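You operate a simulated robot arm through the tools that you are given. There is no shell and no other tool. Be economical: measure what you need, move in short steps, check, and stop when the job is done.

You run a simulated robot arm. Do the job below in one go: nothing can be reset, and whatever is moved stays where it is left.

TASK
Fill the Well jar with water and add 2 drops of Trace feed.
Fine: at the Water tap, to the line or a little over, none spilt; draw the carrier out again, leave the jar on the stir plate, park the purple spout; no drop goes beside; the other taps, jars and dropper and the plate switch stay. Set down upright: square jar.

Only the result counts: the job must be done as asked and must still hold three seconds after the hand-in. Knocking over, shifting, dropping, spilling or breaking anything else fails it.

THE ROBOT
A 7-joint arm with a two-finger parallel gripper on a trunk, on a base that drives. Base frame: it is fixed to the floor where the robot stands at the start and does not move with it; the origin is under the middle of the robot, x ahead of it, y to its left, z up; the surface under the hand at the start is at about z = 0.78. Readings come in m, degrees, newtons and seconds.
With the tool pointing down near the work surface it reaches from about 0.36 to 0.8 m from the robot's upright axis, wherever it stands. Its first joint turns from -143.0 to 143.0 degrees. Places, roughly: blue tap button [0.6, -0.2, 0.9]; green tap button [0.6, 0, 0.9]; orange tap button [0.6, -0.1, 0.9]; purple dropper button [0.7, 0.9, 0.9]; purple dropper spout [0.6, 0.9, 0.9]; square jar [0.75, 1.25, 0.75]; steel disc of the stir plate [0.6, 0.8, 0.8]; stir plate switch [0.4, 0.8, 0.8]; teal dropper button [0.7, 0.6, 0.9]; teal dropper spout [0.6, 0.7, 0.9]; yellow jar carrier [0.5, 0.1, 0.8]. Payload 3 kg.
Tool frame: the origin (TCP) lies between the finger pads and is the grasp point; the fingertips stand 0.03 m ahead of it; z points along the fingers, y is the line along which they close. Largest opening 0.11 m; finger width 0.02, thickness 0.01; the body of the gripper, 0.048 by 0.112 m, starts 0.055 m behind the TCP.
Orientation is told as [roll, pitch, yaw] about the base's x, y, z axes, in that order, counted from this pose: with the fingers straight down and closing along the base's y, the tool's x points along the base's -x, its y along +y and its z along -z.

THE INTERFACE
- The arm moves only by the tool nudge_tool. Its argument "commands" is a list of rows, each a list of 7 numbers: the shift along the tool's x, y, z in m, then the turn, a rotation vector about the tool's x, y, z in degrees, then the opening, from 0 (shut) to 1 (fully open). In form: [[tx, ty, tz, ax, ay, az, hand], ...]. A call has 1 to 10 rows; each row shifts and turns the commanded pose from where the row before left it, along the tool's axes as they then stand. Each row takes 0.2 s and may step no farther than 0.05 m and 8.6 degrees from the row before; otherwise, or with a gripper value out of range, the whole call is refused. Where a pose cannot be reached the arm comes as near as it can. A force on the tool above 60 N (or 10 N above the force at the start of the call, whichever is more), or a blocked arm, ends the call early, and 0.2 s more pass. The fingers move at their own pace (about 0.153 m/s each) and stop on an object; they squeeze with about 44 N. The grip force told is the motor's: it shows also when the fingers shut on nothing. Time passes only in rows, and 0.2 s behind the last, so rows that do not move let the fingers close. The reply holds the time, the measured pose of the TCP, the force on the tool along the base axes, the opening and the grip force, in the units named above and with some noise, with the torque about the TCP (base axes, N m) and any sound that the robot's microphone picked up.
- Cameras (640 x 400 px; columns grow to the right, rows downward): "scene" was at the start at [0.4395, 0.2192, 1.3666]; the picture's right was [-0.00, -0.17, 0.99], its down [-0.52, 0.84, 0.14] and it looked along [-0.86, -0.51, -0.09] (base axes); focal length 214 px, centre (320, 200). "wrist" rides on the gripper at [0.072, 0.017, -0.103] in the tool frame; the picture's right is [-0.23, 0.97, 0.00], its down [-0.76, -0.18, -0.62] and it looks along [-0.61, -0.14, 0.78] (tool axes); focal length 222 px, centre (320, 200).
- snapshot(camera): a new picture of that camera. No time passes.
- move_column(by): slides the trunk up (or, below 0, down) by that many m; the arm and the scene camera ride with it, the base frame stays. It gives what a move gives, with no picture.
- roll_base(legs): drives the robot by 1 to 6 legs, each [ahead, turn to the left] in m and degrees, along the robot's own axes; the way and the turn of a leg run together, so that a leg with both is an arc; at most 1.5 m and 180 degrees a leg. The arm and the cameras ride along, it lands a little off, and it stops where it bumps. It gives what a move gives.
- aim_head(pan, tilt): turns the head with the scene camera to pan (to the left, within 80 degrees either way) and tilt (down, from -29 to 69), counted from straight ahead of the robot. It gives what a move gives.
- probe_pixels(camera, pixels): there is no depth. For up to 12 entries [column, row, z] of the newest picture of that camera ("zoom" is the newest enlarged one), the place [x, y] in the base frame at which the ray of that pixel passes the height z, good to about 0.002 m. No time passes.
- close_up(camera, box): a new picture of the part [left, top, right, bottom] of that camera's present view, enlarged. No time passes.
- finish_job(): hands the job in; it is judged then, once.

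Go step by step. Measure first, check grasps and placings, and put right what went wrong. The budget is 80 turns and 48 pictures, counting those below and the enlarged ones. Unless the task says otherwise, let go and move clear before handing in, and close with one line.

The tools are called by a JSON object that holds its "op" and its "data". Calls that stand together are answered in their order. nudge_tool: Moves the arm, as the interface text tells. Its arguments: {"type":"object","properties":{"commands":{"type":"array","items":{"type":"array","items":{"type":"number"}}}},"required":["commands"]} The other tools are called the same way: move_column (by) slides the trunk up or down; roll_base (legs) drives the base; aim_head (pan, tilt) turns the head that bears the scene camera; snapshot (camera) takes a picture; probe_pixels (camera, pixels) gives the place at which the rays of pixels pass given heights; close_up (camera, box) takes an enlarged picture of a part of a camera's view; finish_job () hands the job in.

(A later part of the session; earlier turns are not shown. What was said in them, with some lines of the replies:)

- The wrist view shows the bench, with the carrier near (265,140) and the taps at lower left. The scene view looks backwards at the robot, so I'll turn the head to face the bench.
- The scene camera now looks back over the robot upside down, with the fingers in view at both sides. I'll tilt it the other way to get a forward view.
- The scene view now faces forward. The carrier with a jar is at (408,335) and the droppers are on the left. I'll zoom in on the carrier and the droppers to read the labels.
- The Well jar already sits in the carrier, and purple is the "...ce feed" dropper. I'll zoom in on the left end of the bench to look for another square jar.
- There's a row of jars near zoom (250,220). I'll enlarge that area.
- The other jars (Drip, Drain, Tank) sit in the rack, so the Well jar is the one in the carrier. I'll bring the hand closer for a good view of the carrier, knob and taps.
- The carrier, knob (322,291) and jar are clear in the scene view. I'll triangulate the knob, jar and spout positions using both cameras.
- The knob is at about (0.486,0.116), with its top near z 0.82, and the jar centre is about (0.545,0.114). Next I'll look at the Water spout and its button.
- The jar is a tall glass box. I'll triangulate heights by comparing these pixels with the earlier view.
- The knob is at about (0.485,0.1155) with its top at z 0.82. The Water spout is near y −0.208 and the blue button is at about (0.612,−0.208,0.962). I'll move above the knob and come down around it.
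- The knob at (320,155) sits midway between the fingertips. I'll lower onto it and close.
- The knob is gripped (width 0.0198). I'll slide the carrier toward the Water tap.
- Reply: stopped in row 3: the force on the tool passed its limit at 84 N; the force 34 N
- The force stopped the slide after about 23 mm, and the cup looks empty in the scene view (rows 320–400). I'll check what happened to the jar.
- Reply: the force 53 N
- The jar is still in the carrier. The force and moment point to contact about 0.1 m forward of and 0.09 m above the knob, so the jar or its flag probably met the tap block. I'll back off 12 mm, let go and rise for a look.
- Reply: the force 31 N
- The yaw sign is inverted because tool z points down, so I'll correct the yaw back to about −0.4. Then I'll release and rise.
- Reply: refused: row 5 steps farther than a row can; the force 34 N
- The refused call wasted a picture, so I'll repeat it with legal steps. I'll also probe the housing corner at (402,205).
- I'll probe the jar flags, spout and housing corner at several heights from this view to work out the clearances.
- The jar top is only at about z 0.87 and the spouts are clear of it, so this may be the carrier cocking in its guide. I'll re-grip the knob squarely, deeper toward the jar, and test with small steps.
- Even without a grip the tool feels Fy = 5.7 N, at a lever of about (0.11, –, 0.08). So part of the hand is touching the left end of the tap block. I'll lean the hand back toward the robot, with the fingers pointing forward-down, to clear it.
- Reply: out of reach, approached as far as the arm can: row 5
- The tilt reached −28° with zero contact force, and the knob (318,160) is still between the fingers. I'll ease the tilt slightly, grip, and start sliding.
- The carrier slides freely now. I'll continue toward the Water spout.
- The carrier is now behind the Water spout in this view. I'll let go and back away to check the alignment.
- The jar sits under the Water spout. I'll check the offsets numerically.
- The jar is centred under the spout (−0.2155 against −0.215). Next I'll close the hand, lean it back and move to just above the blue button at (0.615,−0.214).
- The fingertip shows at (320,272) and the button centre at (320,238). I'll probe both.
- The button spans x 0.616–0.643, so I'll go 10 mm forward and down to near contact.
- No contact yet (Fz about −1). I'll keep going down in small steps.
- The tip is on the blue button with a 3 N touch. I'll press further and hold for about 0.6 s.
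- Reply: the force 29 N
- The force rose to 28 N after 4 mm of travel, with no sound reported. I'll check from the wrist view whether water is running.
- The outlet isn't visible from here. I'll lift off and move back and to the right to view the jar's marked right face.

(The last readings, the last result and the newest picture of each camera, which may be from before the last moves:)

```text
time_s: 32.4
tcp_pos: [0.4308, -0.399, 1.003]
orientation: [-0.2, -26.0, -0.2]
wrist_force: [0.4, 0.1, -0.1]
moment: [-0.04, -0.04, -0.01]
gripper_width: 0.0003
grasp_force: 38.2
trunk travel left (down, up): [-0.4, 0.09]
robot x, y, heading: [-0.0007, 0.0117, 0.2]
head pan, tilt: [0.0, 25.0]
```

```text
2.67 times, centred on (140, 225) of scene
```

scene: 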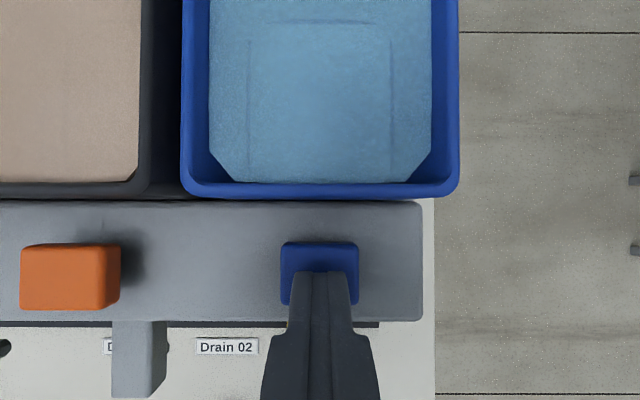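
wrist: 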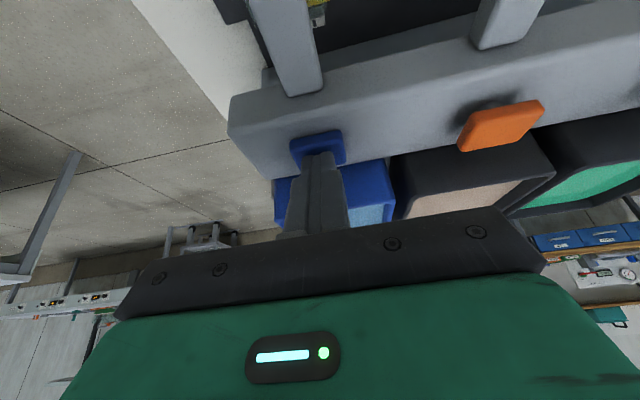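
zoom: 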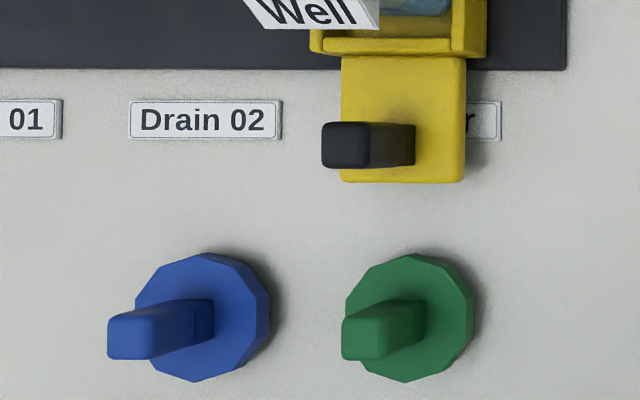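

Blue water shows in the jar at zoom (420,5). I'll take the box a bit higher.

{"op": "close_up", "data": {"camera": "scene", "box": [110, 85, 230, 165]}}

```text
5.00 times, centred on (170, 125) of scene
```

zoom: 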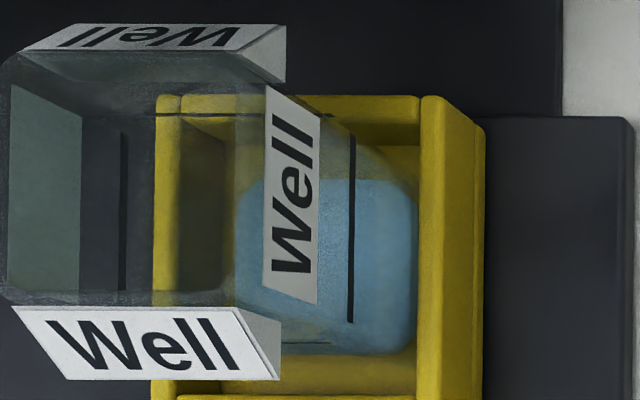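

The water is only a thin layer so far, well below the black line on the near face (x≈352). The flow is momentary, so I'll go back and press for about 1.2 s more, then look again.

{"op": "nudge_tool", "data": {"commands": [[-0.02, 0.031, 0.0139, 0, 0, 0, 0], [-0.028, 0.031, 0.0139, 0, 0, 0, 0], [-0.028, 0.031, 0.0139, 0, 0, 0, 0], [-0.028, 0.031, 0.0139, 0, 0, 0, 0], [-0.028, 0.031, 0.0139, 0, 0, 0, 0], [-0.028, 0.031, 0.0139, 0, 0, 0, 0]]}}

{"op": "nudge_tool", "data": {"commands": [[0.0131, 0, 0.027, 0, 0, 0, 0], [0, 0, 0, 0, 0, 0, 0], [0, 0, 0, 0, 0, 0, 0], [0, 0, 0, 0, 0, 0, 0], [0, 0, 0, 0, 0, 0, 0], [0, 0, 0, 0, 0, 0, 0]]}}

{"op": "nudge_tool", "data": {"commands": [[-0.0131, 0, -0.027, 0, 0, 0, 0], [0.028, -0.031, -0.0139, 0, 0, 0, 0], [0.028, -0.031, -0.0139, 0, 0, 0, 0], [0.028, -0.031, -0.0139, 0, 0, 0, 0], [0.028, -0.031, -0.0139, 0, 0, 0, 0], [0.028, -0.031, -0.0139, 0, 0, 0, 0], [0.02, -0.031, -0.0139, 0, 0, 0, 0]]}}

{"op": "close_up", "data": {"camera": "scene", "box": [110, 85, 230, 165]}}

```text
time_s: 33.8
tcp_pos: [0.6135, -0.2145, 0.9969]
orientation: [-0.1, -26.2, -0.2]
wrist_force: [0.1, -0.5, -0.5]
moment: [0.05, 0.0, 0.04]
gripper_width: 0.0
grasp_force: 37.8
trunk travel left (down, up): [-0.4, 0.09]
robot x, y, heading: [0.0024, 0.0129, 0.1]
head pan, tilt: [0.0, 25.0]
```

```text
time_s: 35.2
tcp_pos: [0.6144, -0.2155, 0.9705]
orientation: [-0.5, -26.5, -0.1]
wrist_force: [-4.3, 3.2, 20.0]
moment: [0.09, 0.05, 0.07]
gripper_width: 0.0
grasp_force: 37.4
trunk travel left (down, up): [-0.4, 0.09]
robot x, y, heading: [-0.0014, 0.0131, 0.0]
head pan, tilt: [0.0, 25.0]
stopped in row 6: the force on the tool passed its limit at 61 N (the readings are from after the stop); the commanded pose is now the measured one
```

```text
time_s: 36.8
tcp_pos: [0.4325, -0.4006, 1.0039]
orientation: [-0.1, -26.2, -0.2]
wrist_force: [-0.6, 0.0, 0.0]
moment: [0.01, 0.02, 0.0]
gripper_width: 0.0
grasp_force: 37.5
trunk travel left (down, up): [-0.4, 0.09]
robot x, y, heading: [-0.0013, 0.0169, 0.1]
head pan, tilt: [0.0, 25.0]
```

```text
5.00 times, centred on (170, 125) of scene
```

zoom: 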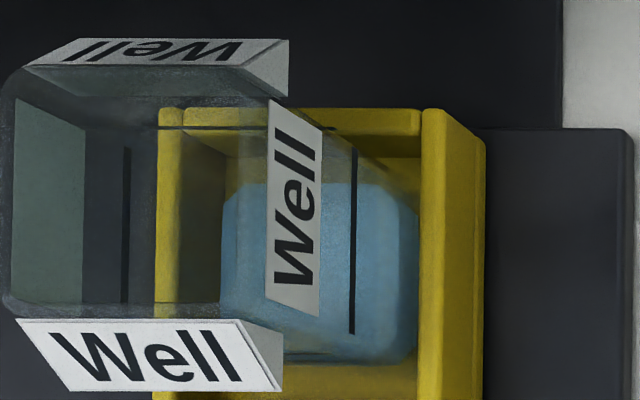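

The surface's far edge moved from about 243 to 221, and the line level corresponds to about 135. That means roughly 4 s more flow. I'll press for about 3 s with slightly less force, then re-check.

{"op": "nudge_tool", "data": {"commands": [[-0.02, 0.031, 0.0139, 0, 0, 0, 0], [-0.028, 0.031, 0.0139, 0, 0, 0, 0], [-0.028, 0.031, 0.0139, 0, 0, 0, 0], [-0.028, 0.031, 0.0139, 0, 0, 0, 0], [-0.028, 0.031, 0.0139, 0, 0, 0, 0], [-0.028, 0.031, 0.0139, 0, 0, 0, 0]]}}

{"op": "nudge_tool", "data": {"commands": [[0.0125, 0, 0.0258, 0, 0, 0, 0], [0, 0, 0, 0, 0, 0, 0], [0, 0, 0, 0, 0, 0, 0], [0, 0, 0, 0, 0, 0, 0], [0, 0, 0, 0, 0, 0, 0], [0, 0, 0, 0, 0, 0, 0], [0, 0, 0, 0, 0, 0, 0], [0, 0, 0, 0, 0, 0, 0], [0, 0, 0, 0, 0, 0, 0]]}}

```text
time_s: 38.2
tcp_pos: [0.6158, -0.2148, 0.9969]
orientation: [-0.2, -26.3, -0.3]
wrist_force: [0.2, -0.1, 0.3]
moment: [0.05, -0.02, 0.03]
gripper_width: 0.0
grasp_force: 37.6
trunk travel left (down, up): [-0.4, 0.09]
robot x, y, heading: [0.0028, 0.0138, -0.3]
head pan, tilt: [0.0, 25.0]
```

```text
time_s: 40.2
tcp_pos: [0.6147, -0.2147, 0.9712]
orientation: [-0.5, -26.7, -0.1]
wrist_force: [14.7, -4.9, 39.7]
moment: [-0.16, -0.67, 0.01]
gripper_width: 0.0
grasp_force: 37.7
trunk travel left (down, up): [-0.4, 0.09]
robot x, y, heading: [-0.0011, 0.0142, -0.1]
head pan, tilt: [0.0, 25.0]
```

The button is still pressed (40 N). I'll hold it 1 s more, then move off and look.

{"op": "nudge_tool", "data": {"commands": [[0, 0, 0, 0, 0, 0, 0], [0, 0, 0, 0, 0, 0, 0], [0, 0, 0, 0, 0, 0, 0]]}}

{"op": "nudge_tool", "data": {"commands": [[-0.0131, 0, -0.027, 0, 0, 0, 0], [0.028, -0.031, -0.0139, 0, 0, 0, 0], [0.028, -0.031, -0.0139, 0, 0, 0, 0], [0.028, -0.031, -0.0139, 0, 0, 0, 0], [0.028, -0.031, -0.0139, 0, 0, 0, 0], [0.028, -0.031, -0.0139, 0, 0, 0, 0], [0.02, -0.031, -0.0139, 0, 0, 0, 0]]}}

{"op": "close_up", "data": {"camera": "scene", "box": [110, 85, 230, 165]}}

```text
time_s: 41.0
tcp_pos: [0.6148, -0.2148, 0.971]
orientation: [-0.3, -26.5, -0.2]
wrist_force: [16.6, -6.5, 44.6]
moment: [-0.24, -0.71, 0.0]
gripper_width: 0.0
grasp_force: 38.1
trunk travel left (down, up): [-0.4, 0.09]
robot x, y, heading: [-0.0034, 0.0157, -0.0]
head pan, tilt: [0.0, 25.0]
```

```text
time_s: 42.6
tcp_pos: [0.4328, -0.3998, 1.003]
orientation: [-0.2, -26.3, -0.1]
wrist_force: [0.0, -0.1, -0.4]
moment: [-0.06, -0.04, -0.02]
gripper_width: 0.0
grasp_force: 37.8
trunk travel left (down, up): [-0.4, 0.09]
robot x, y, heading: [-0.0039, 0.0133, -0.1]
head pan, tilt: [0.0, 25.0]
```

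```text
5.00 times, centred on (170, 125) of scene
```

zoom: 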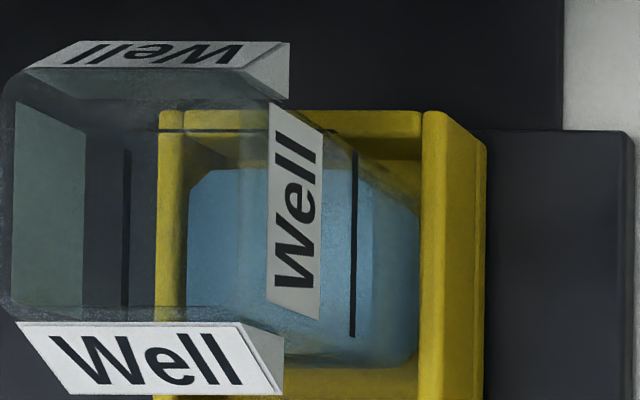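

The far edge is now at 187 and the near edge at about 372, against a line target of about 342–354. That leaves roughly 3.6–4 s. I'll press for 3.6 s.

{"op": "nudge_tool", "data": {"commands": [[-0.02, 0.031, 0.0139, 0, 0, 0, 0], [-0.028, 0.031, 0.0139, 0, 0, 0, 0], [-0.028, 0.031, 0.0139, 0, 0, 0, 0], [-0.028, 0.031, 0.0139, 0, 0, 0, 0], [-0.028, 0.031, 0.0139, 0, 0, 0, 0], [-0.028, 0.031, 0.0139, 0, 0, 0, 0]]}}

{"op": "nudge_tool", "data": {"commands": [[0.0125, 0, 0.0258, 0, 0, 0, 0], [0, 0, 0, 0, 0, 0, 0], [0, 0, 0, 0, 0, 0, 0], [0, 0, 0, 0, 0, 0, 0], [0, 0, 0, 0, 0, 0, 0], [0, 0, 0, 0, 0, 0, 0], [0, 0, 0, 0, 0, 0, 0], [0, 0, 0, 0, 0, 0, 0], [0, 0, 0, 0, 0, 0, 0]]}}

{"op": "nudge_tool", "data": {"commands": [[0, 0, 0, 0, 0, 0, 0], [0, 0, 0, 0, 0, 0, 0], [0, 0, 0, 0, 0, 0, 0], [0, 0, 0, 0, 0, 0, 0], [0, 0, 0, 0, 0, 0, 0], [0, 0, 0, 0, 0, 0, 0], [0, 0, 0, 0, 0, 0, 0]]}}

{"op": "nudge_tool", "data": {"commands": [[-0.0131, 0, -0.027, 0, 0, 0, 0], [0.028, -0.031, -0.0139, 0, 0, 0, 0], [0.028, -0.031, -0.0139, 0, 0, 0, 0], [0.028, -0.031, -0.0139, 0, 0, 0, 0], [0.028, -0.031, -0.0139, 0, 0, 0, 0], [0.028, -0.031, -0.0139, 0, 0, 0, 0], [0.02, -0.031, -0.0139, 0, 0, 0, 0]]}}

{"op": "close_up", "data": {"camera": "scene", "box": [110, 85, 230, 165]}}

```text
time_s: 44.0
tcp_pos: [0.6134, -0.2146, 1.0007]
orientation: [-0.2, -26.3, -0.3]
wrist_force: [-0.2, -0.7, -0.5]
moment: [0.02, 0.0, -0.02]
gripper_width: 0.0002
grasp_force: 38.0
trunk travel left (down, up): [-0.4, 0.09]
robot x, y, heading: [0.0031, 0.0127, -0.1]
head pan, tilt: [0.0, 25.0]
```

```text
time_s: 46.0
tcp_pos: [0.6137, -0.2163, 0.9712]
orientation: [-0.3, -26.3, -0.3]
wrist_force: [5.7, -2.8, 16.6]
moment: [-0.12, -0.21, -0.01]
gripper_width: 0.0001
grasp_force: 37.5
trunk travel left (down, up): [-0.4, 0.09]
robot x, y, heading: [-0.0006, 0.0153, 0.2]
head pan, tilt: [0.0, 25.0]
```

```text
time_s: 47.6
tcp_pos: [0.6129, -0.217, 0.9705]
orientation: [-0.3, -26.3, -0.2]
wrist_force: [5.1, -3.1, 17.4]
moment: [-0.12, -0.25, -0.01]
gripper_width: 0.0
grasp_force: 37.5
trunk travel left (down, up): [-0.4, 0.09]
robot x, y, heading: [0.0003, 0.0141, -0.1]
head pan, tilt: [0.0, 25.0]
```

```text
time_s: 49.2
tcp_pos: [0.4339, -0.3997, 1.0058]
orientation: [-0.3, -26.3, -0.2]
wrist_force: [0.3, 0.5, 0.0]
moment: [0.0, 0.02, -0.04]
gripper_width: 0.0
grasp_force: 37.4
trunk travel left (down, up): [-0.4, 0.09]
robot x, y, heading: [0.0017, 0.0135, 0.1]
head pan, tilt: [0.0, 25.0]
```

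```text
5.00 times, centred on (170, 125) of scene
```

zoom: 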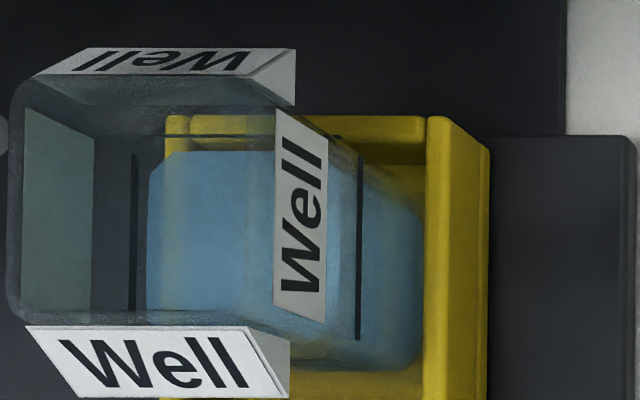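

The far edge (148) now nearly matches the inner line level of about 139–146. I'll add a short 0.8 s press for "a little over", then back off to above the knob.

{"op": "nudge_tool", "data": {"commands": [[-0.02, 0.031, 0.0139, 0, 0, 0, 0], [-0.028, 0.031, 0.0139, 0, 0, 0, 0], [-0.028, 0.031, 0.0139, 0, 0, 0, 0], [-0.028, 0.031, 0.0139, 0, 0, 0, 0], [-0.028, 0.031, 0.0139, 0, 0, 0, 0], [-0.028, 0.031, 0.0139, 0, 0, 0, 0]]}}

{"op": "nudge_tool", "data": {"commands": [[0.0131, 0, 0.027, 0, 0, 0, 0], [0, 0, 0, 0, 0, 0, 0], [0, 0, 0, 0, 0, 0, 0]]}}

{"op": "nudge_tool", "data": {"commands": [[-0.0131, 0, -0.027, 0, 0, 0, 0], [0.0315, 0, -0.0153, 0, 0, 0, 0], [0.0315, 0, -0.0153, 0, 0, 0, 0], [0.0315, 0, -0.0153, 0, 0, 0, 0.5], [0.0315, 0, -0.0153, 0, 0, 0, 0.5]]}}

```text
time_s: 50.6
tcp_pos: [0.6146, -0.2146, 1.0001]
orientation: [-0.2, -26.4, -0.3]
wrist_force: [0.2, -0.5, 0.5]
moment: [0.09, -0.04, 0.05]
gripper_width: 0.0
grasp_force: 37.6
trunk travel left (down, up): [-0.4, 0.09]
robot x, y, heading: [-0.0014, 0.0136, -0.1]
head pan, tilt: [0.0, 25.0]
```

```text
time_s: 51.4
tcp_pos: [0.6162, -0.2134, 0.9708]
orientation: [-0.3, -26.4, -0.2]
wrist_force: [5.3, -1.4, 15.5]
moment: [-0.07, -0.21, 0.0]
gripper_width: 0.0
grasp_force: 38.2
trunk travel left (down, up): [-0.4, 0.09]
robot x, y, heading: [0.0031, 0.0164, 0.1]
head pan, tilt: [0.0, 25.0]
```

```text
time_s: 52.6
tcp_pos: [0.4762, -0.2129, 1.0005]
orientation: [-0.3, -26.2, -0.2]
wrist_force: [0.9, -0.8, 0.1]
moment: [0.0, 0.04, 0.02]
gripper_width: 0.0552
grasp_force: 0.0
trunk travel left (down, up): [-0.4, 0.09]
robot x, y, heading: [-0.0022, 0.0164, 0.3]
head pan, tilt: [0.0, 25.0]
```

I'm above the knob with the hand open. I'll go down and grip it.

{"op": "nudge_tool", "data": {"commands": [[0.019, 0, 0.0368, 0, 0, 0, 0.5], [0.018, 0.003, 0.0368, 0, 0, 0, 0.5], [0.018, 0.003, 0.0368, 0, 0, 0, 0.5], [0.018, 0, 0.0368, 0, 0, 0, 0.5], [0, 0, 0, 0, 0, 0, 0], [0, 0, 0, 0, 0, 0, 0], [0, 0, 0, 0, 0, 0, 0]]}}

```text
time_s: 54.2
tcp_pos: [0.4763, -0.2083, 0.8355]
orientation: [-0.4, -26.4, -0.2]
wrist_force: [7.5, -1.2, -11.2]
moment: [0.29, -1.36, -0.26]
gripper_width: 0.0197
grasp_force: 45.0
trunk travel left (down, up): [-0.4, 0.09]
robot x, y, heading: [-0.0011, 0.0117, -0.2]
head pan, tilt: [0.0, 25.0]
```

The knob is gripped (0.0197). I'll draw the carrier back out gently.

{"op": "nudge_tool", "data": {"commands": [[0, 0.008, 0, 0, 0, 0, 0], [0, 0.014, 0, 0, 0, 0, 0], [0, 0.02, 0, 0, 0, 0, 0], [0, 0.02, 0, 0, 0, 0, 0], [0, 0.02, 0, 0, 0, 0, 0], [0, 0.02, 0, 0, 0, 0, 0], [0, 0.02, 0, 0, 0, 0, 0], [0, 0.02, 0, 0, 0, 0, 0], [0, 0.02, 0, 0, 0, 0, 0], [0, 0.02, 0, 0, 0, 0, 0]]}}

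{"op": "nudge_tool", "data": {"commands": [[0, 0.02, 0, 0, 0, 0, 0], [0, 0.02, 0, 0, 0, 0, 0], [0, 0.02, 0, 0, 0, 0, 0], [0, 0.02, 0, 0, 0, 0, 0], [0, 0.02, 0, 0, 0, 0, 0], [0, 0.015, 0, 0, 0, 0, 0], [0, 0.012, 0, 0, 0, 0, 0], [0, 0.008, 0, 0, 0, 0, 0], [0, 0.004, 0, 0, 0, 0, 0]]}}

```text
time_s: 56.4
tcp_pos: [0.4762, -0.0271, 0.8356]
orientation: [-0.1, -26.3, -0.3]
wrist_force: [5.8, -0.1, 9.0]
moment: [0.29, 1.26, -0.15]
gripper_width: 0.0197
grasp_force: 44.8
trunk travel left (down, up): [-0.4, 0.09]
robot x, y, heading: [0.0042, 0.0112, -0.0]
head pan, tilt: [0.0, 25.0]
```

```text
time_s: 58.4
tcp_pos: [0.4772, 0.1126, 0.8343]
orientation: [-0.2, -26.5, -0.3]
wrist_force: [16.2, 2.3, 19.7]
moment: [0.29, -1.1, -0.49]
gripper_width: 0.0199
grasp_force: 45.1
trunk travel left (down, up): [-0.4, 0.09]
robot x, y, heading: [-0.0001, 0.0136, 0.1]
head pan, tilt: [0.0, 25.0]
```

The carrier is back at its start (y 0.1126). I'll let go of the knob, retreat and bring the hand upright.

{"op": "nudge_tool", "data": {"commands": [[0, 0, 0, 0, 0, 0, 0.5], [0, 0, 0, 0, 0, 0, 0.5], [0, 0, -0.045, 0, 0, 0, 0.5], [0, 0, -0.045, 0, 0, 0, 0.5], [0, 0, -0.03, 0, 8, 0, 0.9], [0, 0, -0.03, 0, 8, 0, 0.9], [0, 0, -0.03, 0, 8, 0, 0.9], [0, 0, 0, 0, 2.3, 0, 0.9]]}}

{"op": "aim_head", "data": {"pan": 0, "tilt": -15}}

{"op": "snapshot", "data": {"camera": "scene"}}

```text
time_s: 60.2
tcp_pos: [0.442, 0.1061, 0.9588]
orientation: [-0.3, 0.1, -0.2]
wrist_force: [0.4, 0.1, -0.1]
moment: [0.02, 0.01, -0.02]
gripper_width: 0.099
grasp_force: 0.0
out of reach, approached as far as the arm can: row 3, 4
trunk travel left (down, up): [-0.4, 0.09]
robot x, y, heading: [0.0008, 0.0158, -0.0]
head pan, tilt: [0.0, 25.0]
```

```text
time_s: 61.3
tcp_pos: [0.4436, 0.1052, 0.9598]
orientation: [-0.2, -0.1, -0.3]
wrist_force: [0.7, 0.1, 0.5]
moment: [0.04, -0.02, 0.01]
gripper_width: 0.099
grasp_force: 0.0
trunk travel left (down, up): [-0.4, 0.09]
robot x, y, heading: [0.0013, 0.013, -0.1]
head pan, tilt: [0.0, -15.0]
```

```text
6 pictures are left
```

scene: 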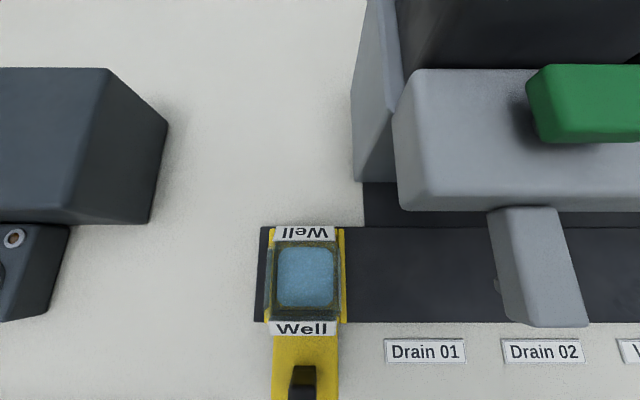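

The jar is full of water in the carrier at (305,280). I'll probe the rim and wall positions for the grasp.

{"op": "probe_pixels", "data": {"camera": "scene", "pixels": [[270, 320, 0.87], [338, 320, 0.87], [274, 240, 0.87], [335, 240, 0.87], [305, 280, 0.87], [269, 300, 0.81], [344, 300, 0.81], [304, 370, 0.82], [401, 70, 0.94], [150, 222, 0.79]]}}

```text
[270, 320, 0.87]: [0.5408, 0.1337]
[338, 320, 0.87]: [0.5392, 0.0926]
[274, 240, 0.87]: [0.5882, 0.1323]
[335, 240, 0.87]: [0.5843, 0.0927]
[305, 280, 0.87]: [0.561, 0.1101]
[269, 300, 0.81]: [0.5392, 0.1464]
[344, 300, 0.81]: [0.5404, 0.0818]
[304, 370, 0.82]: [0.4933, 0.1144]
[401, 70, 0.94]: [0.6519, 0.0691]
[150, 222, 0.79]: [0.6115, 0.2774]
```

The jar centre is (0.561,0.113). I'll move over it and come down to z 0.856 with the fingers open on either side.

{"op": "nudge_tool", "data": {"commands": [[-0.04, 0.004, 0, 0, 0, 0, 0.9], [-0.04, 0.004, 0, 0, 0, 0, 0.9], [-0.0365, 0.0, 0, 0, 0, 0, 0.9], [0, 0, 0.035, 0, 0, 0, 0.9], [0, 0, 0.035, 0, 0, 0, 0.9], [0, 0, 0.034, 0, 0, 0, 0.9]]}}

```text
time_s: 62.7
tcp_pos: [0.561, 0.1133, 0.857]
orientation: [-0.3, 0.0, -0.3]
wrist_force: [0.1, 0.2, 0.6]
moment: [0.0, -0.02, -0.02]
gripper_width: 0.0992
grasp_force: 0.1
trunk travel left (down, up): [-0.4, 0.09]
robot x, y, heading: [0.0022, 0.0127, -0.0]
head pan, tilt: [0.0, -15.0]
```

No contact. I'll close on the jar.

{"op": "nudge_tool", "data": {"commands": [[0, 0, 0, 0, 0, 0, 0.45], [0, 0, 0, 0, 0, 0, 0], [0, 0, 0, 0, 0, 0, 0], [0, 0, 0, 0, 0, 0, 0]]}}

```text
time_s: 63.7
tcp_pos: [0.561, 0.1139, 0.8575]
orientation: [-0.2, -0.1, -0.3]
wrist_force: [-0.5, -0.1, 0.3]
moment: [-0.01, 0.01, 0.0]
gripper_width: 0.049
grasp_force: 44.2
trunk travel left (down, up): [-0.4, 0.09]
robot x, y, heading: [0.0016, 0.0152, -0.1]
head pan, tilt: [0.0, -15.0]
```

The jar is gripped (0.049 wide). I'll lift it slowly.

{"op": "nudge_tool", "data": {"commands": [[0, 0, -0.005, 0, 0, 0, 0], [0, 0, -0.01, 0, 0, 0, 0], [0, 0, -0.015, 0, 0, 0, 0], [0, 0, -0.02, 0, 0, 0, 0], [0, 0, -0.02, 0, 0, 0, 0], [0, 0, -0.02, 0, 0, 0, 0], [0, 0, -0.02, 0, 0, 0, 0], [0, 0, -0.02, 0, 0, 0, 0], [0, 0, -0.015, 0, 0, 0, 0], [0, 0, -0.01, 0, 0, 0, 0]]}}

```text
time_s: 65.9
tcp_pos: [0.5597, 0.1123, 1.0104]
orientation: [-0.3, -0.2, -0.4]
wrist_force: [-0.3, -0.4, -1.3]
moment: [0.02, 0.01, 0.02]
gripper_width: 0.0491
grasp_force: 44.3
trunk travel left (down, up): [-0.4, 0.09]
robot x, y, heading: [-0.0013, 0.0137, 0.1]
head pan, tilt: [0.0, -15.0]
```

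The jar is held and level. I'll raise everything well clear before driving left to the stir plate.

{"op": "move_column", "data": {"by": 0.085}}

{"op": "nudge_tool", "data": {"commands": [[0.01, 0, -0.01, 0, 0, 0, 0], [0.015, 0, -0.015, 0, 0, 0, 0], [0.015, 0, -0.02, 0, 0, 0, 0], [0.015, 0, -0.02, 0, 0, 0, 0], [0.01, 0, -0.02, 0, 0, 0, 0], [0.005, 0, -0.01, 0, 0, 0, 0]]}}

{"op": "roll_base", "data": {"legs": [[0, 45], [0, 45]]}}

```text
time_s: 67.1
tcp_pos: [0.5595, 0.1118, 1.0953]
orientation: [-0.2, 0.1, -0.3]
wrist_force: [1.0, -0.4, -1.2]
moment: [0.01, -0.01, -0.01]
gripper_width: 0.0491
grasp_force: 44.2
trunk travel left (down, up): [-0.485, 0.005]
robot x, y, heading: [0.0001, 0.0136, -0.0]
head pan, tilt: [0.0, -15.0]
```

```text
time_s: 68.5
tcp_pos: [0.4892, 0.1118, 1.1926]
orientation: [-0.3, 0.0, -0.3]
wrist_force: [0.5, 0.1, -0.9]
moment: [0.01, -0.02, -0.05]
gripper_width: 0.049
grasp_force: 43.6
trunk travel left (down, up): [-0.485, 0.005]
robot x, y, heading: [-0.0006, 0.0143, 0.0]
head pan, tilt: [0.0, -15.0]
```

```text
time_s: 73.1
tcp_pos: [-0.1057, 0.5014, 1.193]
orientation: [-0.3, -0.1, 90.7]
wrist_force: [1.4, 0.5, -1.3]
moment: [-0.05, 0.03, -0.03]
gripper_width: 0.0491
grasp_force: 44.7
trunk travel left (down, up): [-0.485, 0.005]
robot x, y, heading: [0.0619, 0.0128, 90.6]
head pan, tilt: [0.0, -15.0]
```

Now at heading 90.6°. I'll drive 0.73 m along y, then turn back.

{"op": "roll_base", "data": {"legs": [[0.72, 0]]}}

{"op": "roll_base", "data": {"legs": [[0, -45], [0, -45]]}}

```text
time_s: 77.0
tcp_pos: [-0.1095, 1.212, 1.1932]
orientation: [-0.3, -0.1, 90.7]
wrist_force: [0.3, 0.0, -1.5]
moment: [0.03, 0.0, 0.02]
gripper_width: 0.0491
grasp_force: 43.8
trunk travel left (down, up): [-0.485, 0.005]
robot x, y, heading: [0.0577, 0.7233, 90.3]
head pan, tilt: [0.0, -15.0]
```

```text
time_s: 81.6
tcp_pos: [0.5458, 0.8893, 1.1934]
orientation: [-0.3, -0.1, 0.5]
wrist_force: [0.5, 0.8, -1.0]
moment: [-0.04, -0.03, 0.02]
gripper_width: 0.0489
grasp_force: 43.5
trunk travel left (down, up): [-0.485, 0.005]
robot x, y, heading: [0.0566, 0.7825, 1.2]
head pan, tilt: [0.0, -15.0]
```

I've arrived: robot at (0.057,0.78), TCP at (0.546,0.889). I'll take one picture of the plate and droppers.

{"op": "snapshot", "data": {"camera": "scene"}}

```text
5 pictures are left
```

scene: 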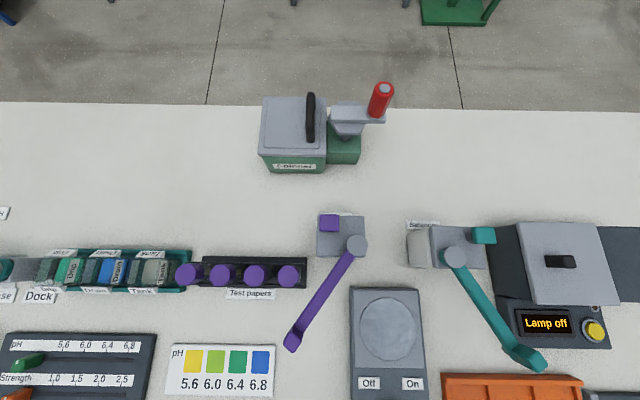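

I'll probe the disc, the purple pivot, arm tip and button at several heights, and the teal parts for clearance.

{"op": "probe_pixels", "data": {"camera": "scene", "pixels": [[389, 329, 0.8], [389, 329, 0.82], [360, 329, 0.8], [418, 329, 0.8], [357, 246, 0.88], [357, 246, 0.94], [292, 343, 0.88], [292, 343, 0.94], [328, 222, 0.88], [328, 222, 0.94], [453, 257, 0.9], [527, 360, 0.9]]}}

{"op": "close_up", "data": {"camera": "scene", "box": [270, 190, 450, 370]}}

```text
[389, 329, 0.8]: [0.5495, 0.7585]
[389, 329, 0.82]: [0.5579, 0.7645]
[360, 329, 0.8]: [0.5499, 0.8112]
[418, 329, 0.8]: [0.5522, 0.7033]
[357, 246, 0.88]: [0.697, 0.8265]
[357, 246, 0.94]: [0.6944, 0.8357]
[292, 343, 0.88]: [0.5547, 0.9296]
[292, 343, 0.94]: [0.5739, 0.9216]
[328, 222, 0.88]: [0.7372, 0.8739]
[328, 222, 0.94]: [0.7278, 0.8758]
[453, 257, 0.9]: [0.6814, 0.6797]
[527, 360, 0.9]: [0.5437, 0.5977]
```

```text
2.22 times, centred on (360, 280) of scene
```

zoom: 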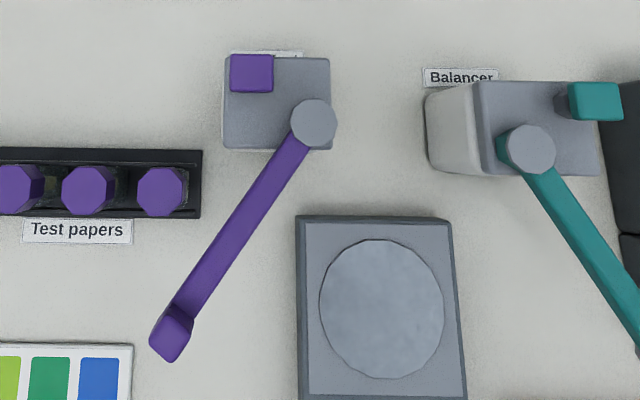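

Disc centre is about (0.556,0.7635,0.817). The purple pivot is at about (0.698,0.829), the parked tip at about (0.570,0.924), and the swing radius is 0.16, so the spout reaches the disc centre. The scene camera sits on a boom about 0.13 m ahead of the hand, which is what hit the taps, so I'll stow it as it was at the start and then move over the disc.

{"op": "aim_head", "data": {"pan": -80, "tilt": 58.5}}

{"op": "nudge_tool", "data": {"commands": [[-0.002, -0.015, 0, 0, 0, 0, 0], [-0.002, -0.025, 0, 0, 0, 0, 0], [-0.002, -0.025, 0, 0, 0, 0, 0], [-0.002, -0.025, 0, 0, 0, 0, 0], [-0.001, -0.02, 0, 0, 0, 0, 0], [0, -0.015, 0, 0, 0, 0, 0], [0, 0, 0.015, 0, 0, 0, 0], [0, 0, 0.025, 0, 0, 0, 0], [0, 0, 0.03, 0, 0, 0, 0], [0, 0, 0.03, 0, 0, 0, 0]]}}

```text
time_s: 83.1
tcp_pos: [0.5444, 0.8898, 1.1925]
orientation: [-0.3, 0.0, 0.5]
wrist_force: [-1.3, 0.4, -1.1]
moment: [-0.01, -0.01, 0.0]
gripper_width: 0.0493
grasp_force: 43.9
trunk travel left (down, up): [-0.485, 0.005]
robot x, y, heading: [0.0569, 0.7852, 1.3]
head pan, tilt: [-80.0, 58.5]
```

```text
time_s: 85.3
tcp_pos: [0.5561, 0.7649, 1.0917]
orientation: [-0.3, -0.3, 0.5]
wrist_force: [1.0, 0.0, -1.2]
moment: [-0.01, -0.02, 0.01]
gripper_width: 0.0493
grasp_force: 43.9
trunk travel left (down, up): [-0.485, 0.005]
robot x, y, heading: [0.0549, 0.7859, 1.0]
head pan, tilt: [-80.0, 58.5]
```

I'm over the disc. I'll lower to about z 0.91.

{"op": "nudge_tool", "data": {"commands": [[0, 0, 0.03, 0, 0, 0, 0], [0, 0, 0.03, 0, 0, 0, 0], [0, 0, 0.03, 0, 0, 0, 0], [0, 0, 0.03, 0, 0, 0, 0], [0, 0, 0.025, 0, 0, 0, 0], [0, 0, 0.02, 0, 0, 0, 0], [0, 0, 0.01, 0, 0, 0, 0]]}}

{"op": "snapshot", "data": {"camera": "wrist"}}

```text
time_s: 86.9
tcp_pos: [0.5547, 0.7636, 0.919]
orientation: [-0.4, 0.1, 0.5]
wrist_force: [0.2, 1.3, -1.1]
moment: [0.0, 0.01, -0.05]
gripper_width: 0.0491
grasp_force: 44.0
trunk travel left (down, up): [-0.485, 0.005]
robot x, y, heading: [0.0572, 0.7825, 1.0]
head pan, tilt: [-80.0, 58.5]
```

```text
3 pictures are left
```

wrist: 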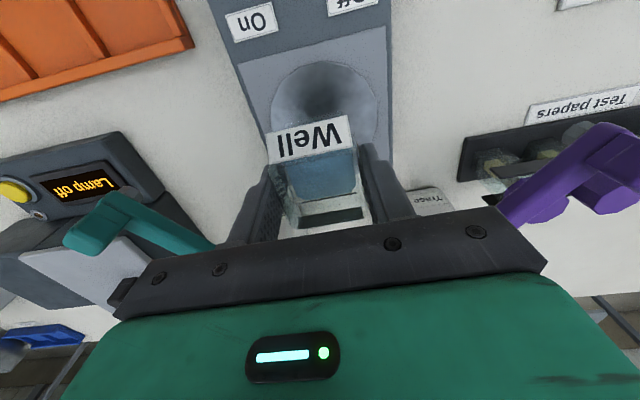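

The purple dropper is labelled "Trace", and the disc is visible in front of the jar. I'll verify the disc centre.

{"op": "probe_pixels", "data": {"camera": "wrist", "pixels": [[271, 100, 0.817], [378, 110, 0.817], [318, 60, 0.817], [625, 205, 0.9], [600, 160, 0.9]]}}

```text
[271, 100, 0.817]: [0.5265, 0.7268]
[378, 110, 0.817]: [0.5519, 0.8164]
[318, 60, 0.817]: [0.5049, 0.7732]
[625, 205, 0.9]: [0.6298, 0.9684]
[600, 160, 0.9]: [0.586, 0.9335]
```

The disc centre is confirmed at about (0.556,0.764). I'll lower in fine steps until contact.

{"op": "nudge_tool", "data": {"commands": [[0, 0, 0.012, 0, 0, 0, 0], [0, 0, 0.01, 0, 0, 0, 0], [0, 0, 0.008, 0, 0, 0, 0], [0, 0, 0.005, 0, 0, 0, 0], [0, 0, 0.003, 0, 0, 0, 0]]}}

```text
time_s: 88.1
tcp_pos: [0.5558, 0.7641, 0.8826]
orientation: [-0.3, -0.1, 0.5]
wrist_force: [0.1, 0.6, -1.1]
moment: [0.02, -0.01, -0.01]
gripper_width: 0.0491
grasp_force: 43.7
trunk travel left (down, up): [-0.485, 0.005]
robot x, y, heading: [0.0555, 0.7838, 0.8]
head pan, tilt: [-80.0, 58.5]
```

{"op": "nudge_tool", "data": {"commands": [[0, 0, 0.003, 0, 0, 0, 0], [0, 0, 0.003, 0, 0, 0, 0]]}}

{"op": "nudge_tool", "data": {"commands": [[0, 0, 0.002, 0, 0, 0, 0], [0, 0, 0.002, 0, 0, 0, 0]]}}

```text
time_s: 88.7
tcp_pos: [0.555, 0.7639, 0.8757]
orientation: [-0.3, -0.1, 0.5]
wrist_force: [-0.8, 2.6, 15.7]
moment: [0.52, 0.15, 0.02]
gripper_width: 0.0492
grasp_force: 44.5
trunk travel left (down, up): [-0.485, 0.005]
robot x, y, heading: [0.0576, 0.7837, 0.9]
head pan, tilt: [-80.0, 58.5]
```

```text
time_s: 89.3
tcp_pos: [0.5552, 0.7639, 0.8715]
orientation: [-0.3, -0.3, 0.4]
wrist_force: [2.2, 3.1, 35.5]
moment: [0.24, -0.1, 0.03]
gripper_width: 0.0494
grasp_force: 44.3
trunk travel left (down, up): [-0.485, 0.005]
robot x, y, heading: [0.0573, 0.7858, 1.2]
head pan, tilt: [-80.0, 58.5]
```

Contact at z≈0.876, so the jar stands on the disc. I'll ease the pressure, open, and rise straight up.

{"op": "nudge_tool", "data": {"commands": [[0, 0, -0.003, 0, 0, 0, 0], [0, 0, 0, 0, 0, 0, 0.6], [0, 0, 0, 0, 0, 0, 0.9], [0, 0, 0, 0, 0, 0, 0.9], [0, 0, -0.03, 0, 0, 0, 0.9], [0, 0, -0.04, 0, 0, 0, 0.9], [0, 0, -0.04, 0, 0, 0, 0.9], [0, 0, -0.03, 0, 0, 0, 0.9]]}}

```text
time_s: 91.1
tcp_pos: [0.5539, 0.764, 1.0134]
orientation: [-0.3, 0.1, 0.4]
wrist_force: [-0.7, 0.0, -1.1]
moment: [-0.02, 0.01, -0.01]
gripper_width: 0.099
grasp_force: 0.0
trunk travel left (down, up): [-0.485, 0.005]
robot x, y, heading: [0.0524, 0.7848, 1.1]
head pan, tilt: [-80.0, 58.5]
```

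The jar is released on the plate. Next I'll line the hand up across the parked purple arm, caging it about 0.085 m out from its pivot. The target is (0.630,0.879), yaw −36.7°.

{"op": "nudge_tool", "data": {"commands": [[-0.019, 0.0288, 0, 0, 0, 0, 0.5], [-0.019, 0.0288, 0, 0, 0, 0, 0.5], [-0.019, 0.0288, 0, 0, 0, 0, 0.5], [-0.019, 0.0288, 0, 0, 0, 0, 0.5], [0, 0, 0, 0, 0, 7.4, 0.5], [0, 0, 0, 0, 0, 7.4, 0.5], [0, 0, 0, 0, 0, 7.4, 0.5], [0, 0, 0, 0, 0, 7.4, 0.5], [0, 0, 0, 0, 0, 7.5, 0.5]]}}

{"op": "snapshot", "data": {"camera": "wrist"}}

```text
time_s: 93.1
tcp_pos: [0.6313, 0.8798, 1.0137]
orientation: [-0.2, -0.2, -36.7]
wrist_force: [-0.2, -0.2, -0.1]
moment: [-0.02, 0.0, -0.03]
gripper_width: 0.0549
grasp_force: 0.0
trunk travel left (down, up): [-0.485, 0.005]
robot x, y, heading: [0.0591, 0.7827, 0.9]
head pan, tilt: [-80.0, 58.5]
```

```text
2 pictures are left
```

wrist: 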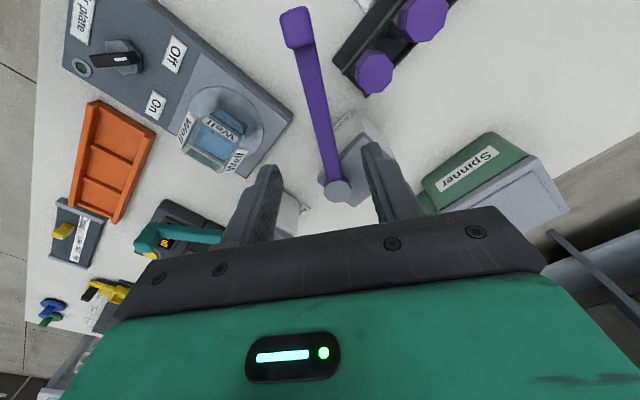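

The purple arm runs between the fingers from pivot (340,188) to tip (297,28). I'll probe it at several heights.

{"op": "probe_pixels", "data": {"camera": "wrist", "pixels": [[339, 188, 0.88], [339, 188, 0.91], [297, 28, 0.88], [297, 28, 0.91], [318, 115, 0.88], [318, 115, 0.91], [322, 140, 0.9], [332, 140, 0.9], [310, 142, 0.9], [331, 142, 0.9], [215, 130, 0.889]]}}

```text
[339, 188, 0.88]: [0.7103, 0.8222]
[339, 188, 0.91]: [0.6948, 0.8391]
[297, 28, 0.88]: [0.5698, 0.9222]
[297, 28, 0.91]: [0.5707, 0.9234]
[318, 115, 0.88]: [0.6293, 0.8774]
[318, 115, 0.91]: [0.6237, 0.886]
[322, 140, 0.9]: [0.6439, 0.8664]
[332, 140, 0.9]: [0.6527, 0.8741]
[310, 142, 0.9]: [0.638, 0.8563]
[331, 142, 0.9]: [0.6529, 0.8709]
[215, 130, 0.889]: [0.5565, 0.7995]
```

The arm line matches my hand pose (r≈0.086, angle 37°). I'll go down so the fingers straddle the arm, and narrow the cage.

{"op": "nudge_tool", "data": {"commands": [[0, 0, 0.035, 0, 0, 0, 0.5], [0, 0, 0.035, 0, 0, 0, 0.5], [0, 0, 0.03, 0, 0, 0, 0.5], [0, 0, 0.014, 0, 0, 0, 0.5], [0, 0, 0, 0, 0, 0, 0.33], [0, 0, 0, 0, 0, 0, 0.33]]}}

```text
time_s: 94.5
tcp_pos: [0.6317, 0.8783, 0.8998]
orientation: [-0.2, -0.3, -36.7]
wrist_force: [-0.8, 1.2, 0.3]
moment: [0.03, 0.02, -0.01]
gripper_width: 0.0359
grasp_force: 0.1
trunk travel left (down, up): [-0.485, 0.005]
robot x, y, heading: [0.0525, 0.7873, 1.2]
head pan, tilt: [-80.0, 58.5]
```

Caged without contact. I'll swing it in an arc about the pivot toward the jar (8 × 7.55°).

{"op": "nudge_tool", "data": {"commands": [[-0.0007, -0.0111, 0, 0, 0, -7.55, 0.33], [-0.0007, -0.0111, 0, 0, 0, -7.55, 0.33], [-0.0007, -0.0111, 0, 0, 0, -7.55, 0.33], [-0.0007, -0.0111, 0, 0, 0, -7.55, 0.33]]}}

```text
time_s: 95.5
tcp_pos: [0.6138, 0.8363, 0.8997]
orientation: [-0.3, -0.1, -6.4]
wrist_force: [-0.3, -0.1, -0.3]
moment: [0.01, -0.01, -0.01]
gripper_width: 0.0362
grasp_force: 0.1
trunk travel left (down, up): [-0.485, 0.005]
robot x, y, heading: [0.0567, 0.785, 1.2]
head pan, tilt: [-80.0, 58.5]
```

The force is very low so far. I'll finish the arc, then close to feel whether the arm is in the cage.

{"op": "nudge_tool", "data": {"commands": [[-0.0007, -0.0111, 0, 0, 0, -7.55, 0.33], [-0.0007, -0.0111, 0, 0, 0, -7.55, 0.33], [-0.0007, -0.0111, 0, 0, 0, -7.55, 0.33], [-0.0007, -0.0111, 0, 0, 0, -7.55, 0.33], [0, 0, 0, 0, 0, 0, 0.2], [0, 0, 0, 0, 0, 0, 0.1], [0, 0, 0, 0, 0, 0, 0.1]]}}

```text
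time_s: 97.1
tcp_pos: [0.6202, 0.7956, 0.9002]
orientation: [-0.3, 0.2, 23.9]
wrist_force: [-4.5, 18.3, -1.0]
moment: [0.01, 0.12, 0.14]
gripper_width: 0.0201
grasp_force: 9.0
trunk travel left (down, up): [-0.485, 0.005]
robot x, y, heading: [0.056, 0.7897, 1.2]
head pan, tilt: [-80.0, 58.5]
```

The arm is in the fingers (0.020 wide) at angle ~202°, with 18 N resistance that suggests the over-plate stop. I'll open, rise, turn square and look before pressing.

{"op": "nudge_tool", "data": {"commands": [[0, 0, 0, 0, 0, 0, 0.5], [0, 0, 0, 0, 0, 0, 0.5], [0, 0, -0.04, 0, 0, 0, 0.5], [0, 0, -0.05, 0, 0, 0, 0.5], [0, 0, -0.04, 0, 0, 8, 0], [0, 0, 0, 0, 0, 8, 0], [0, 0, 0, 0, 0, 8, 0], [0.03, 0.03, 0, 0, 0, 0, 0], [0.03, 0.03, 0, 0, 0, 0, 0]]}}

{"op": "snapshot", "data": {"camera": "wrist"}}

```text
time_s: 99.1
tcp_pos: [0.5607, 0.8553, 1.0298]
orientation: [-0.2, 0.0, -0.3]
wrist_force: [-0.3, -0.7, 0.1]
moment: [0.02, 0.02, -0.01]
gripper_width: 0.0
grasp_force: 37.7
trunk travel left (down, up): [-0.485, 0.005]
robot x, y, heading: [0.055, 0.7856, 0.9]
head pan, tilt: [-80.0, 58.5]
```

```text
1 pictures are left
```

wrist: 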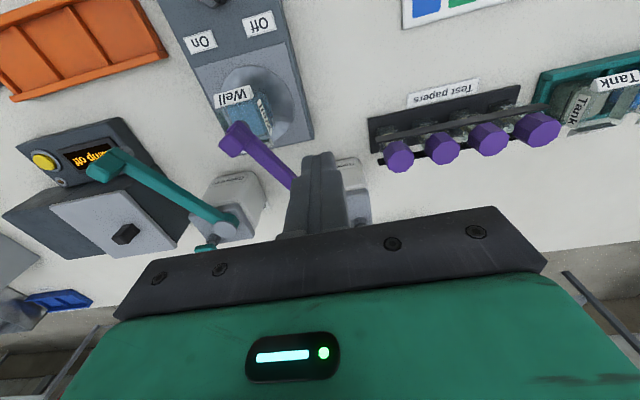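

The spout tip (237,138) is over the jar. I'll verify with probes.

{"op": "probe_pixels", "data": {"camera": "wrist", "pixels": [[237, 138, 0.93], [237, 138, 0.915], [222, 150, 0.915], [250, 127, 0.93], [215, 107, 0.885], [252, 99, 0.885], [272, 135, 0.885], [285, 175, 0.92], [253, 122, 0.86]]}}

```text
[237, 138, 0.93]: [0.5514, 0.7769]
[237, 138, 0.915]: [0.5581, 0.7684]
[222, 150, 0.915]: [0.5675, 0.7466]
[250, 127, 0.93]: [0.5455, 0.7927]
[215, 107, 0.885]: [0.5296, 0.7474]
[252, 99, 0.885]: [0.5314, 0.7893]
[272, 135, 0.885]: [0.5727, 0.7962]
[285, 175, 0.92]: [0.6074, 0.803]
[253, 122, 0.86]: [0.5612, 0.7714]
```

The tip at about (0.555,0.77) is over the jar mouth, centre about (0.555,0.768). I'll move above the purple button at (0.731,0.875).

{"op": "nudge_tool", "data": {"commands": [[-0.0425, 0.005, 0, 0, 0, 0, 0], [-0.0425, 0.005, 0, 0, 0, 0, 0], [-0.0425, 0.005, 0, 0, 0, 0, 0], [-0.0425, 0.005, 0, 0, 0, 0, 0], [0, 0, 0.03, 0, 0, 0, 0], [0, 0, 0.025, 0, 0, 0, 0]]}}

```text
time_s: 100.5
tcp_pos: [0.7318, 0.873, 0.9725]
orientation: [-0.4, -0.1, -0.3]
wrist_force: [-0.8, -0.8, 0.1]
moment: [0.01, 0.03, -0.01]
gripper_width: 0.0
grasp_force: 37.3
trunk travel left (down, up): [-0.485, 0.005]
robot x, y, heading: [0.0568, 0.7866, 0.8]
head pan, tilt: [-80.0, 58.5]
```

I'll step down to find the button surface.

{"op": "nudge_tool", "data": {"commands": [[0, 0, 0.005, 0, 0, 0, 0], [0, 0, 0.004, 0, 0, 0, 0]]}}

{"op": "nudge_tool", "data": {"commands": [[0, 0, 0.004, 0, 0, 0, 0], [0, 0, 0.004, 0, 0, 0, 0]]}}

```text
time_s: 101.1
tcp_pos: [0.7309, 0.8742, 0.9654]
orientation: [-0.4, 0.0, -0.1]
wrist_force: [-0.9, -0.1, -0.6]
moment: [0.02, -0.04, 0.0]
gripper_width: 0.0
grasp_force: 37.4
trunk travel left (down, up): [-0.485, 0.005]
robot x, y, heading: [0.0552, 0.7851, 1.3]
head pan, tilt: [-80.0, 58.5]
```

```text
time_s: 101.7
tcp_pos: [0.7315, 0.8747, 0.9565]
orientation: [-0.3, -0.1, -0.2]
wrist_force: [0.0, 0.0, -1.3]
moment: [0.03, 0.0, 0.0]
gripper_width: 0.0
grasp_force: 37.1
trunk travel left (down, up): [-0.485, 0.005]
robot x, y, heading: [0.055, 0.7876, 1.1]
head pan, tilt: [-80.0, 58.5]
```

{"op": "nudge_tool", "data": {"commands": [[0, 0, 0.003, 0, 0, 0, 0], [0, 0, 0.003, 0, 0, 0, 0]]}}

```text
time_s: 102.3
tcp_pos: [0.7311, 0.8739, 0.9509]
orientation: [-0.3, -0.1, -0.2]
wrist_force: [0.8, -0.4, 1.7]
moment: [-0.01, 0.06, 0.0]
gripper_width: 0.0
grasp_force: 38.0
trunk travel left (down, up): [-0.485, 0.005]
robot x, y, heading: [0.0557, 0.7845, 1.1]
head pan, tilt: [-80.0, 58.5]
```

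Light touch (about 2 N) at z 0.951. I'll make one quick press and release and listen for the sound.

{"op": "nudge_tool", "data": {"commands": [[0, 0, 0.006, 0, 0, 0, 0], [0, 0, -0.012, 0, 0, 0, 0]]}}

```text
time_s: 102.9
tcp_pos: [0.7319, 0.8751, 0.9564]
orientation: [-0.3, 0.0, -0.2]
wrist_force: [0.0, 0.2, 0.4]
moment: [-0.01, 0.0, -0.01]
gripper_width: 0.0
grasp_force: 37.9
trunk travel left (down, up): [-0.485, 0.005]
robot x, y, heading: [0.0549, 0.7859, 1.0]
head pan, tilt: [-80.0, 58.5]
heard: click
```

A click was heard, so that's one drop. I'll repeat exactly once.

{"op": "nudge_tool", "data": {"commands": [[0, 0, 0, 0, 0, 0, 0], [0, 0, 0.006, 0, 0, 0, 0], [0, 0, 0.006, 0, 0, 0, 0], [0, 0, -0.012, 0, 0, 0, 0]]}}

```text
time_s: 103.9
tcp_pos: [0.7315, 0.875, 0.9573]
orientation: [-0.3, 0.0, -0.3]
wrist_force: [0.1, -0.5, -0.5]
moment: [-0.01, 0.0, -0.03]
gripper_width: 0.0
grasp_force: 37.4
trunk travel left (down, up): [-0.485, 0.005]
robot x, y, heading: [0.0574, 0.788, 1.0]
head pan, tilt: [-80.0, 58.5]
heard: click
```

Two clicks, so two drops. I'll rise and return to cage the arm, giving the drops time to fall.

{"op": "nudge_tool", "data": {"commands": [[0, 0, -0.035, 0, 0, 0, 0], [0, 0, -0.035, 0, 0, 0, 0], [0.0278, -0.0199, 0, 0, 0, 0, 0.5], [0.0278, -0.0199, 0, 0, 0, 0, 0.5], [0.0278, -0.0199, 0, 0, 0, 0, 0.5], [0.0278, -0.0199, 0, 0, 0, 0, 0.5], [0, 0, 0, 0, 0, -8, 0.5], [0, 0, 0, 0, 0, -8, 0.5], [0, 0, 0, 0, 0, -8, 0.5]]}}

```text
time_s: 105.9
tcp_pos: [0.6192, 0.7966, 1.0275]
orientation: [-0.3, 0.0, 23.9]
wrist_force: [-0.5, 1.3, 0.3]
moment: [0.02, 0.02, 0.03]
gripper_width: 0.0551
grasp_force: 0.0
trunk travel left (down, up): [-0.485, 0.005]
robot x, y, heading: [0.0577, 0.7886, 1.0]
head pan, tilt: [-80.0, 58.5]
```

I'll lower around the arm and swing it back along the same arc.

{"op": "nudge_tool", "data": {"commands": [[0, 0, 0.045, 0, 0, 0, 0.5], [0, 0, 0.045, 0, 0, 0, 0.5], [0, 0, 0.0375, 0, 0, 0, 0.5], [0, 0, 0, 0, 0, 0, 0.33], [0, 0, 0, 0, 0, 0, 0.33]]}}

{"op": "nudge_tool", "data": {"commands": [[-0.0007, 0.0111, 0, 0, 0, 7.5, 0.33], [-0.0007, 0.0111, 0, 0, 0, 7.5, 0.33], [-0.0007, 0.0111, 0, 0, 0, 7.5, 0.33], [-0.0007, 0.0111, 0, 0, 0, 7.5, 0.33], [-0.0007, 0.0111, 0, 0, 0, 7.5, 0.33], [-0.0007, 0.0111, 0, 0, 0, 7.5, 0.33], [-0.0007, 0.0111, 0, 0, 0, 7.5, 0.33], [-0.0007, 0.0111, 0, 0, 0, 7.5, 0.33]]}}

```text
time_s: 107.1
tcp_pos: [0.6214, 0.7949, 0.9021]
orientation: [-0.2, 0.1, 23.8]
wrist_force: [-1.4, -0.1, 0.1]
moment: [-0.05, 0.01, -0.02]
gripper_width: 0.0364
grasp_force: 0.1
trunk travel left (down, up): [-0.485, 0.005]
robot x, y, heading: [0.0578, 0.7832, 0.8]
head pan, tilt: [-80.0, 58.5]
```

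```text
time_s: 108.9
tcp_pos: [0.6292, 0.8782, 0.8999]
orientation: [-0.1, -0.4, -36.2]
wrist_force: [0.2, 0.3, 0.7]
moment: [-0.02, -0.01, -0.02]
gripper_width: 0.0362
grasp_force: 0.1
trunk travel left (down, up): [-0.485, 0.005]
robot x, y, heading: [0.056, 0.7861, 1.0]
head pan, tilt: [-80.0, 58.5]
```

At the parked angle the bar still lags in the cage by about 8 mm. I'll close gently to centre it.

{"op": "nudge_tool", "data": {"commands": [[0, 0.002, 0, 0, 0, 0.5, 0.2], [0, 0, 0, 0, 0, 0, 0.15], [0, 0, 0, 0, 0, 0, 0.15]]}}

```text
time_s: 109.7
tcp_pos: [0.631, 0.881, 0.902]
orientation: [-0.2, -0.2, -36.6]
wrist_force: [2.5, 6.5, 0.3]
moment: [0.25, 0.41, 0.57]
gripper_width: 0.0177
grasp_force: 44.7
trunk travel left (down, up): [-0.485, 0.005]
robot x, y, heading: [0.055, 0.7816, 0.9]
head pan, tilt: [-80.0, 58.5]
```

The arm is centred at the parked angle. I'll open, rise and retreat, and take the last picture.

{"op": "nudge_tool", "data": {"commands": [[0, 0, 0, 0, 0, 0, 0.5], [0, 0, 0, 0, 0, 0, 0.5], [0, 0, -0.04, 0, 0, 0, 0.5], [0, 0, -0.05, 0, 0, 0, 0.5], [0, 0, -0.03, 0, 0, 0, 0.5], [0.03, 0, -0.03, 0, 0, -8, 0.5], [0.03, 0, -0.03, 0, 0, -8, 0.5], [0.03, 0, -0.03, 0, 0, -8, 0.5], [0.03, 0, -0.02, 0, 0, -8, 0.5], [0, 0, 0, 0, 0, -4, 0.5]]}}

{"op": "snapshot", "data": {"camera": "wrist"}}

```text
time_s: 111.9
tcp_pos: [0.522, 0.9314, 1.1302]
orientation: [-0.4, -0.1, -0.6]
wrist_force: [-0.5, -0.2, 0.0]
moment: [-0.01, -0.02, 0.0]
gripper_width: 0.0553
grasp_force: 0.1
trunk travel left (down, up): [-0.485, 0.005]
robot x, y, heading: [0.0572, 0.7852, 1.0]
head pan, tilt: [-80.0, 58.5]
```

```text
0 pictures are left
```

wrist: 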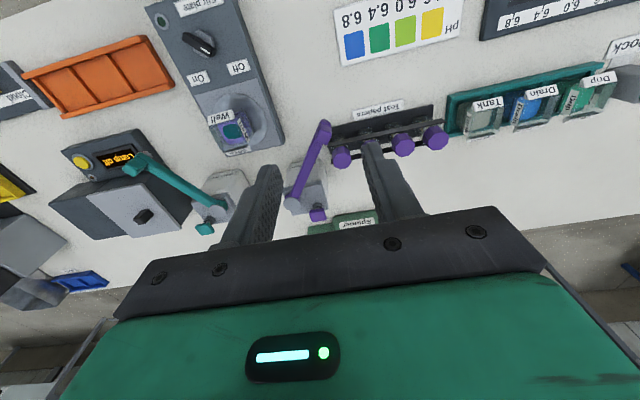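

The jar stands upright on the disc with the feed in it. I'll check that the spout tip is back where it was parked.

{"op": "probe_pixels", "data": {"camera": "wrist", "pixels": [[324, 128, 0.93], [324, 128, 0.915], [293, 203, 0.895]]}}

```text
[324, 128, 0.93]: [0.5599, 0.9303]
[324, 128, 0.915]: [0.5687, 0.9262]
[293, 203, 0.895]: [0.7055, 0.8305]
```

The spout tip reads about (0.568,0.926), against (0.570,0.923) at the start, so it is parked. The hand is clear, so I'll hand in.

{"op": "finish_job", "data": {}}

```text
The job is handed in.
```

I filled the Well jar at the Water tap to about the line, though I didn't check the level again after the last 0.8 s top-up. The purple Trace feed button clicked twice, for 2 drops. The jar stands on the stir plate, the carrier is drawn out again and the purple spout is parked. On the first slide the hand's camera boom bumped the left end of the tap block, with no sign of damage or shifting afterwards.
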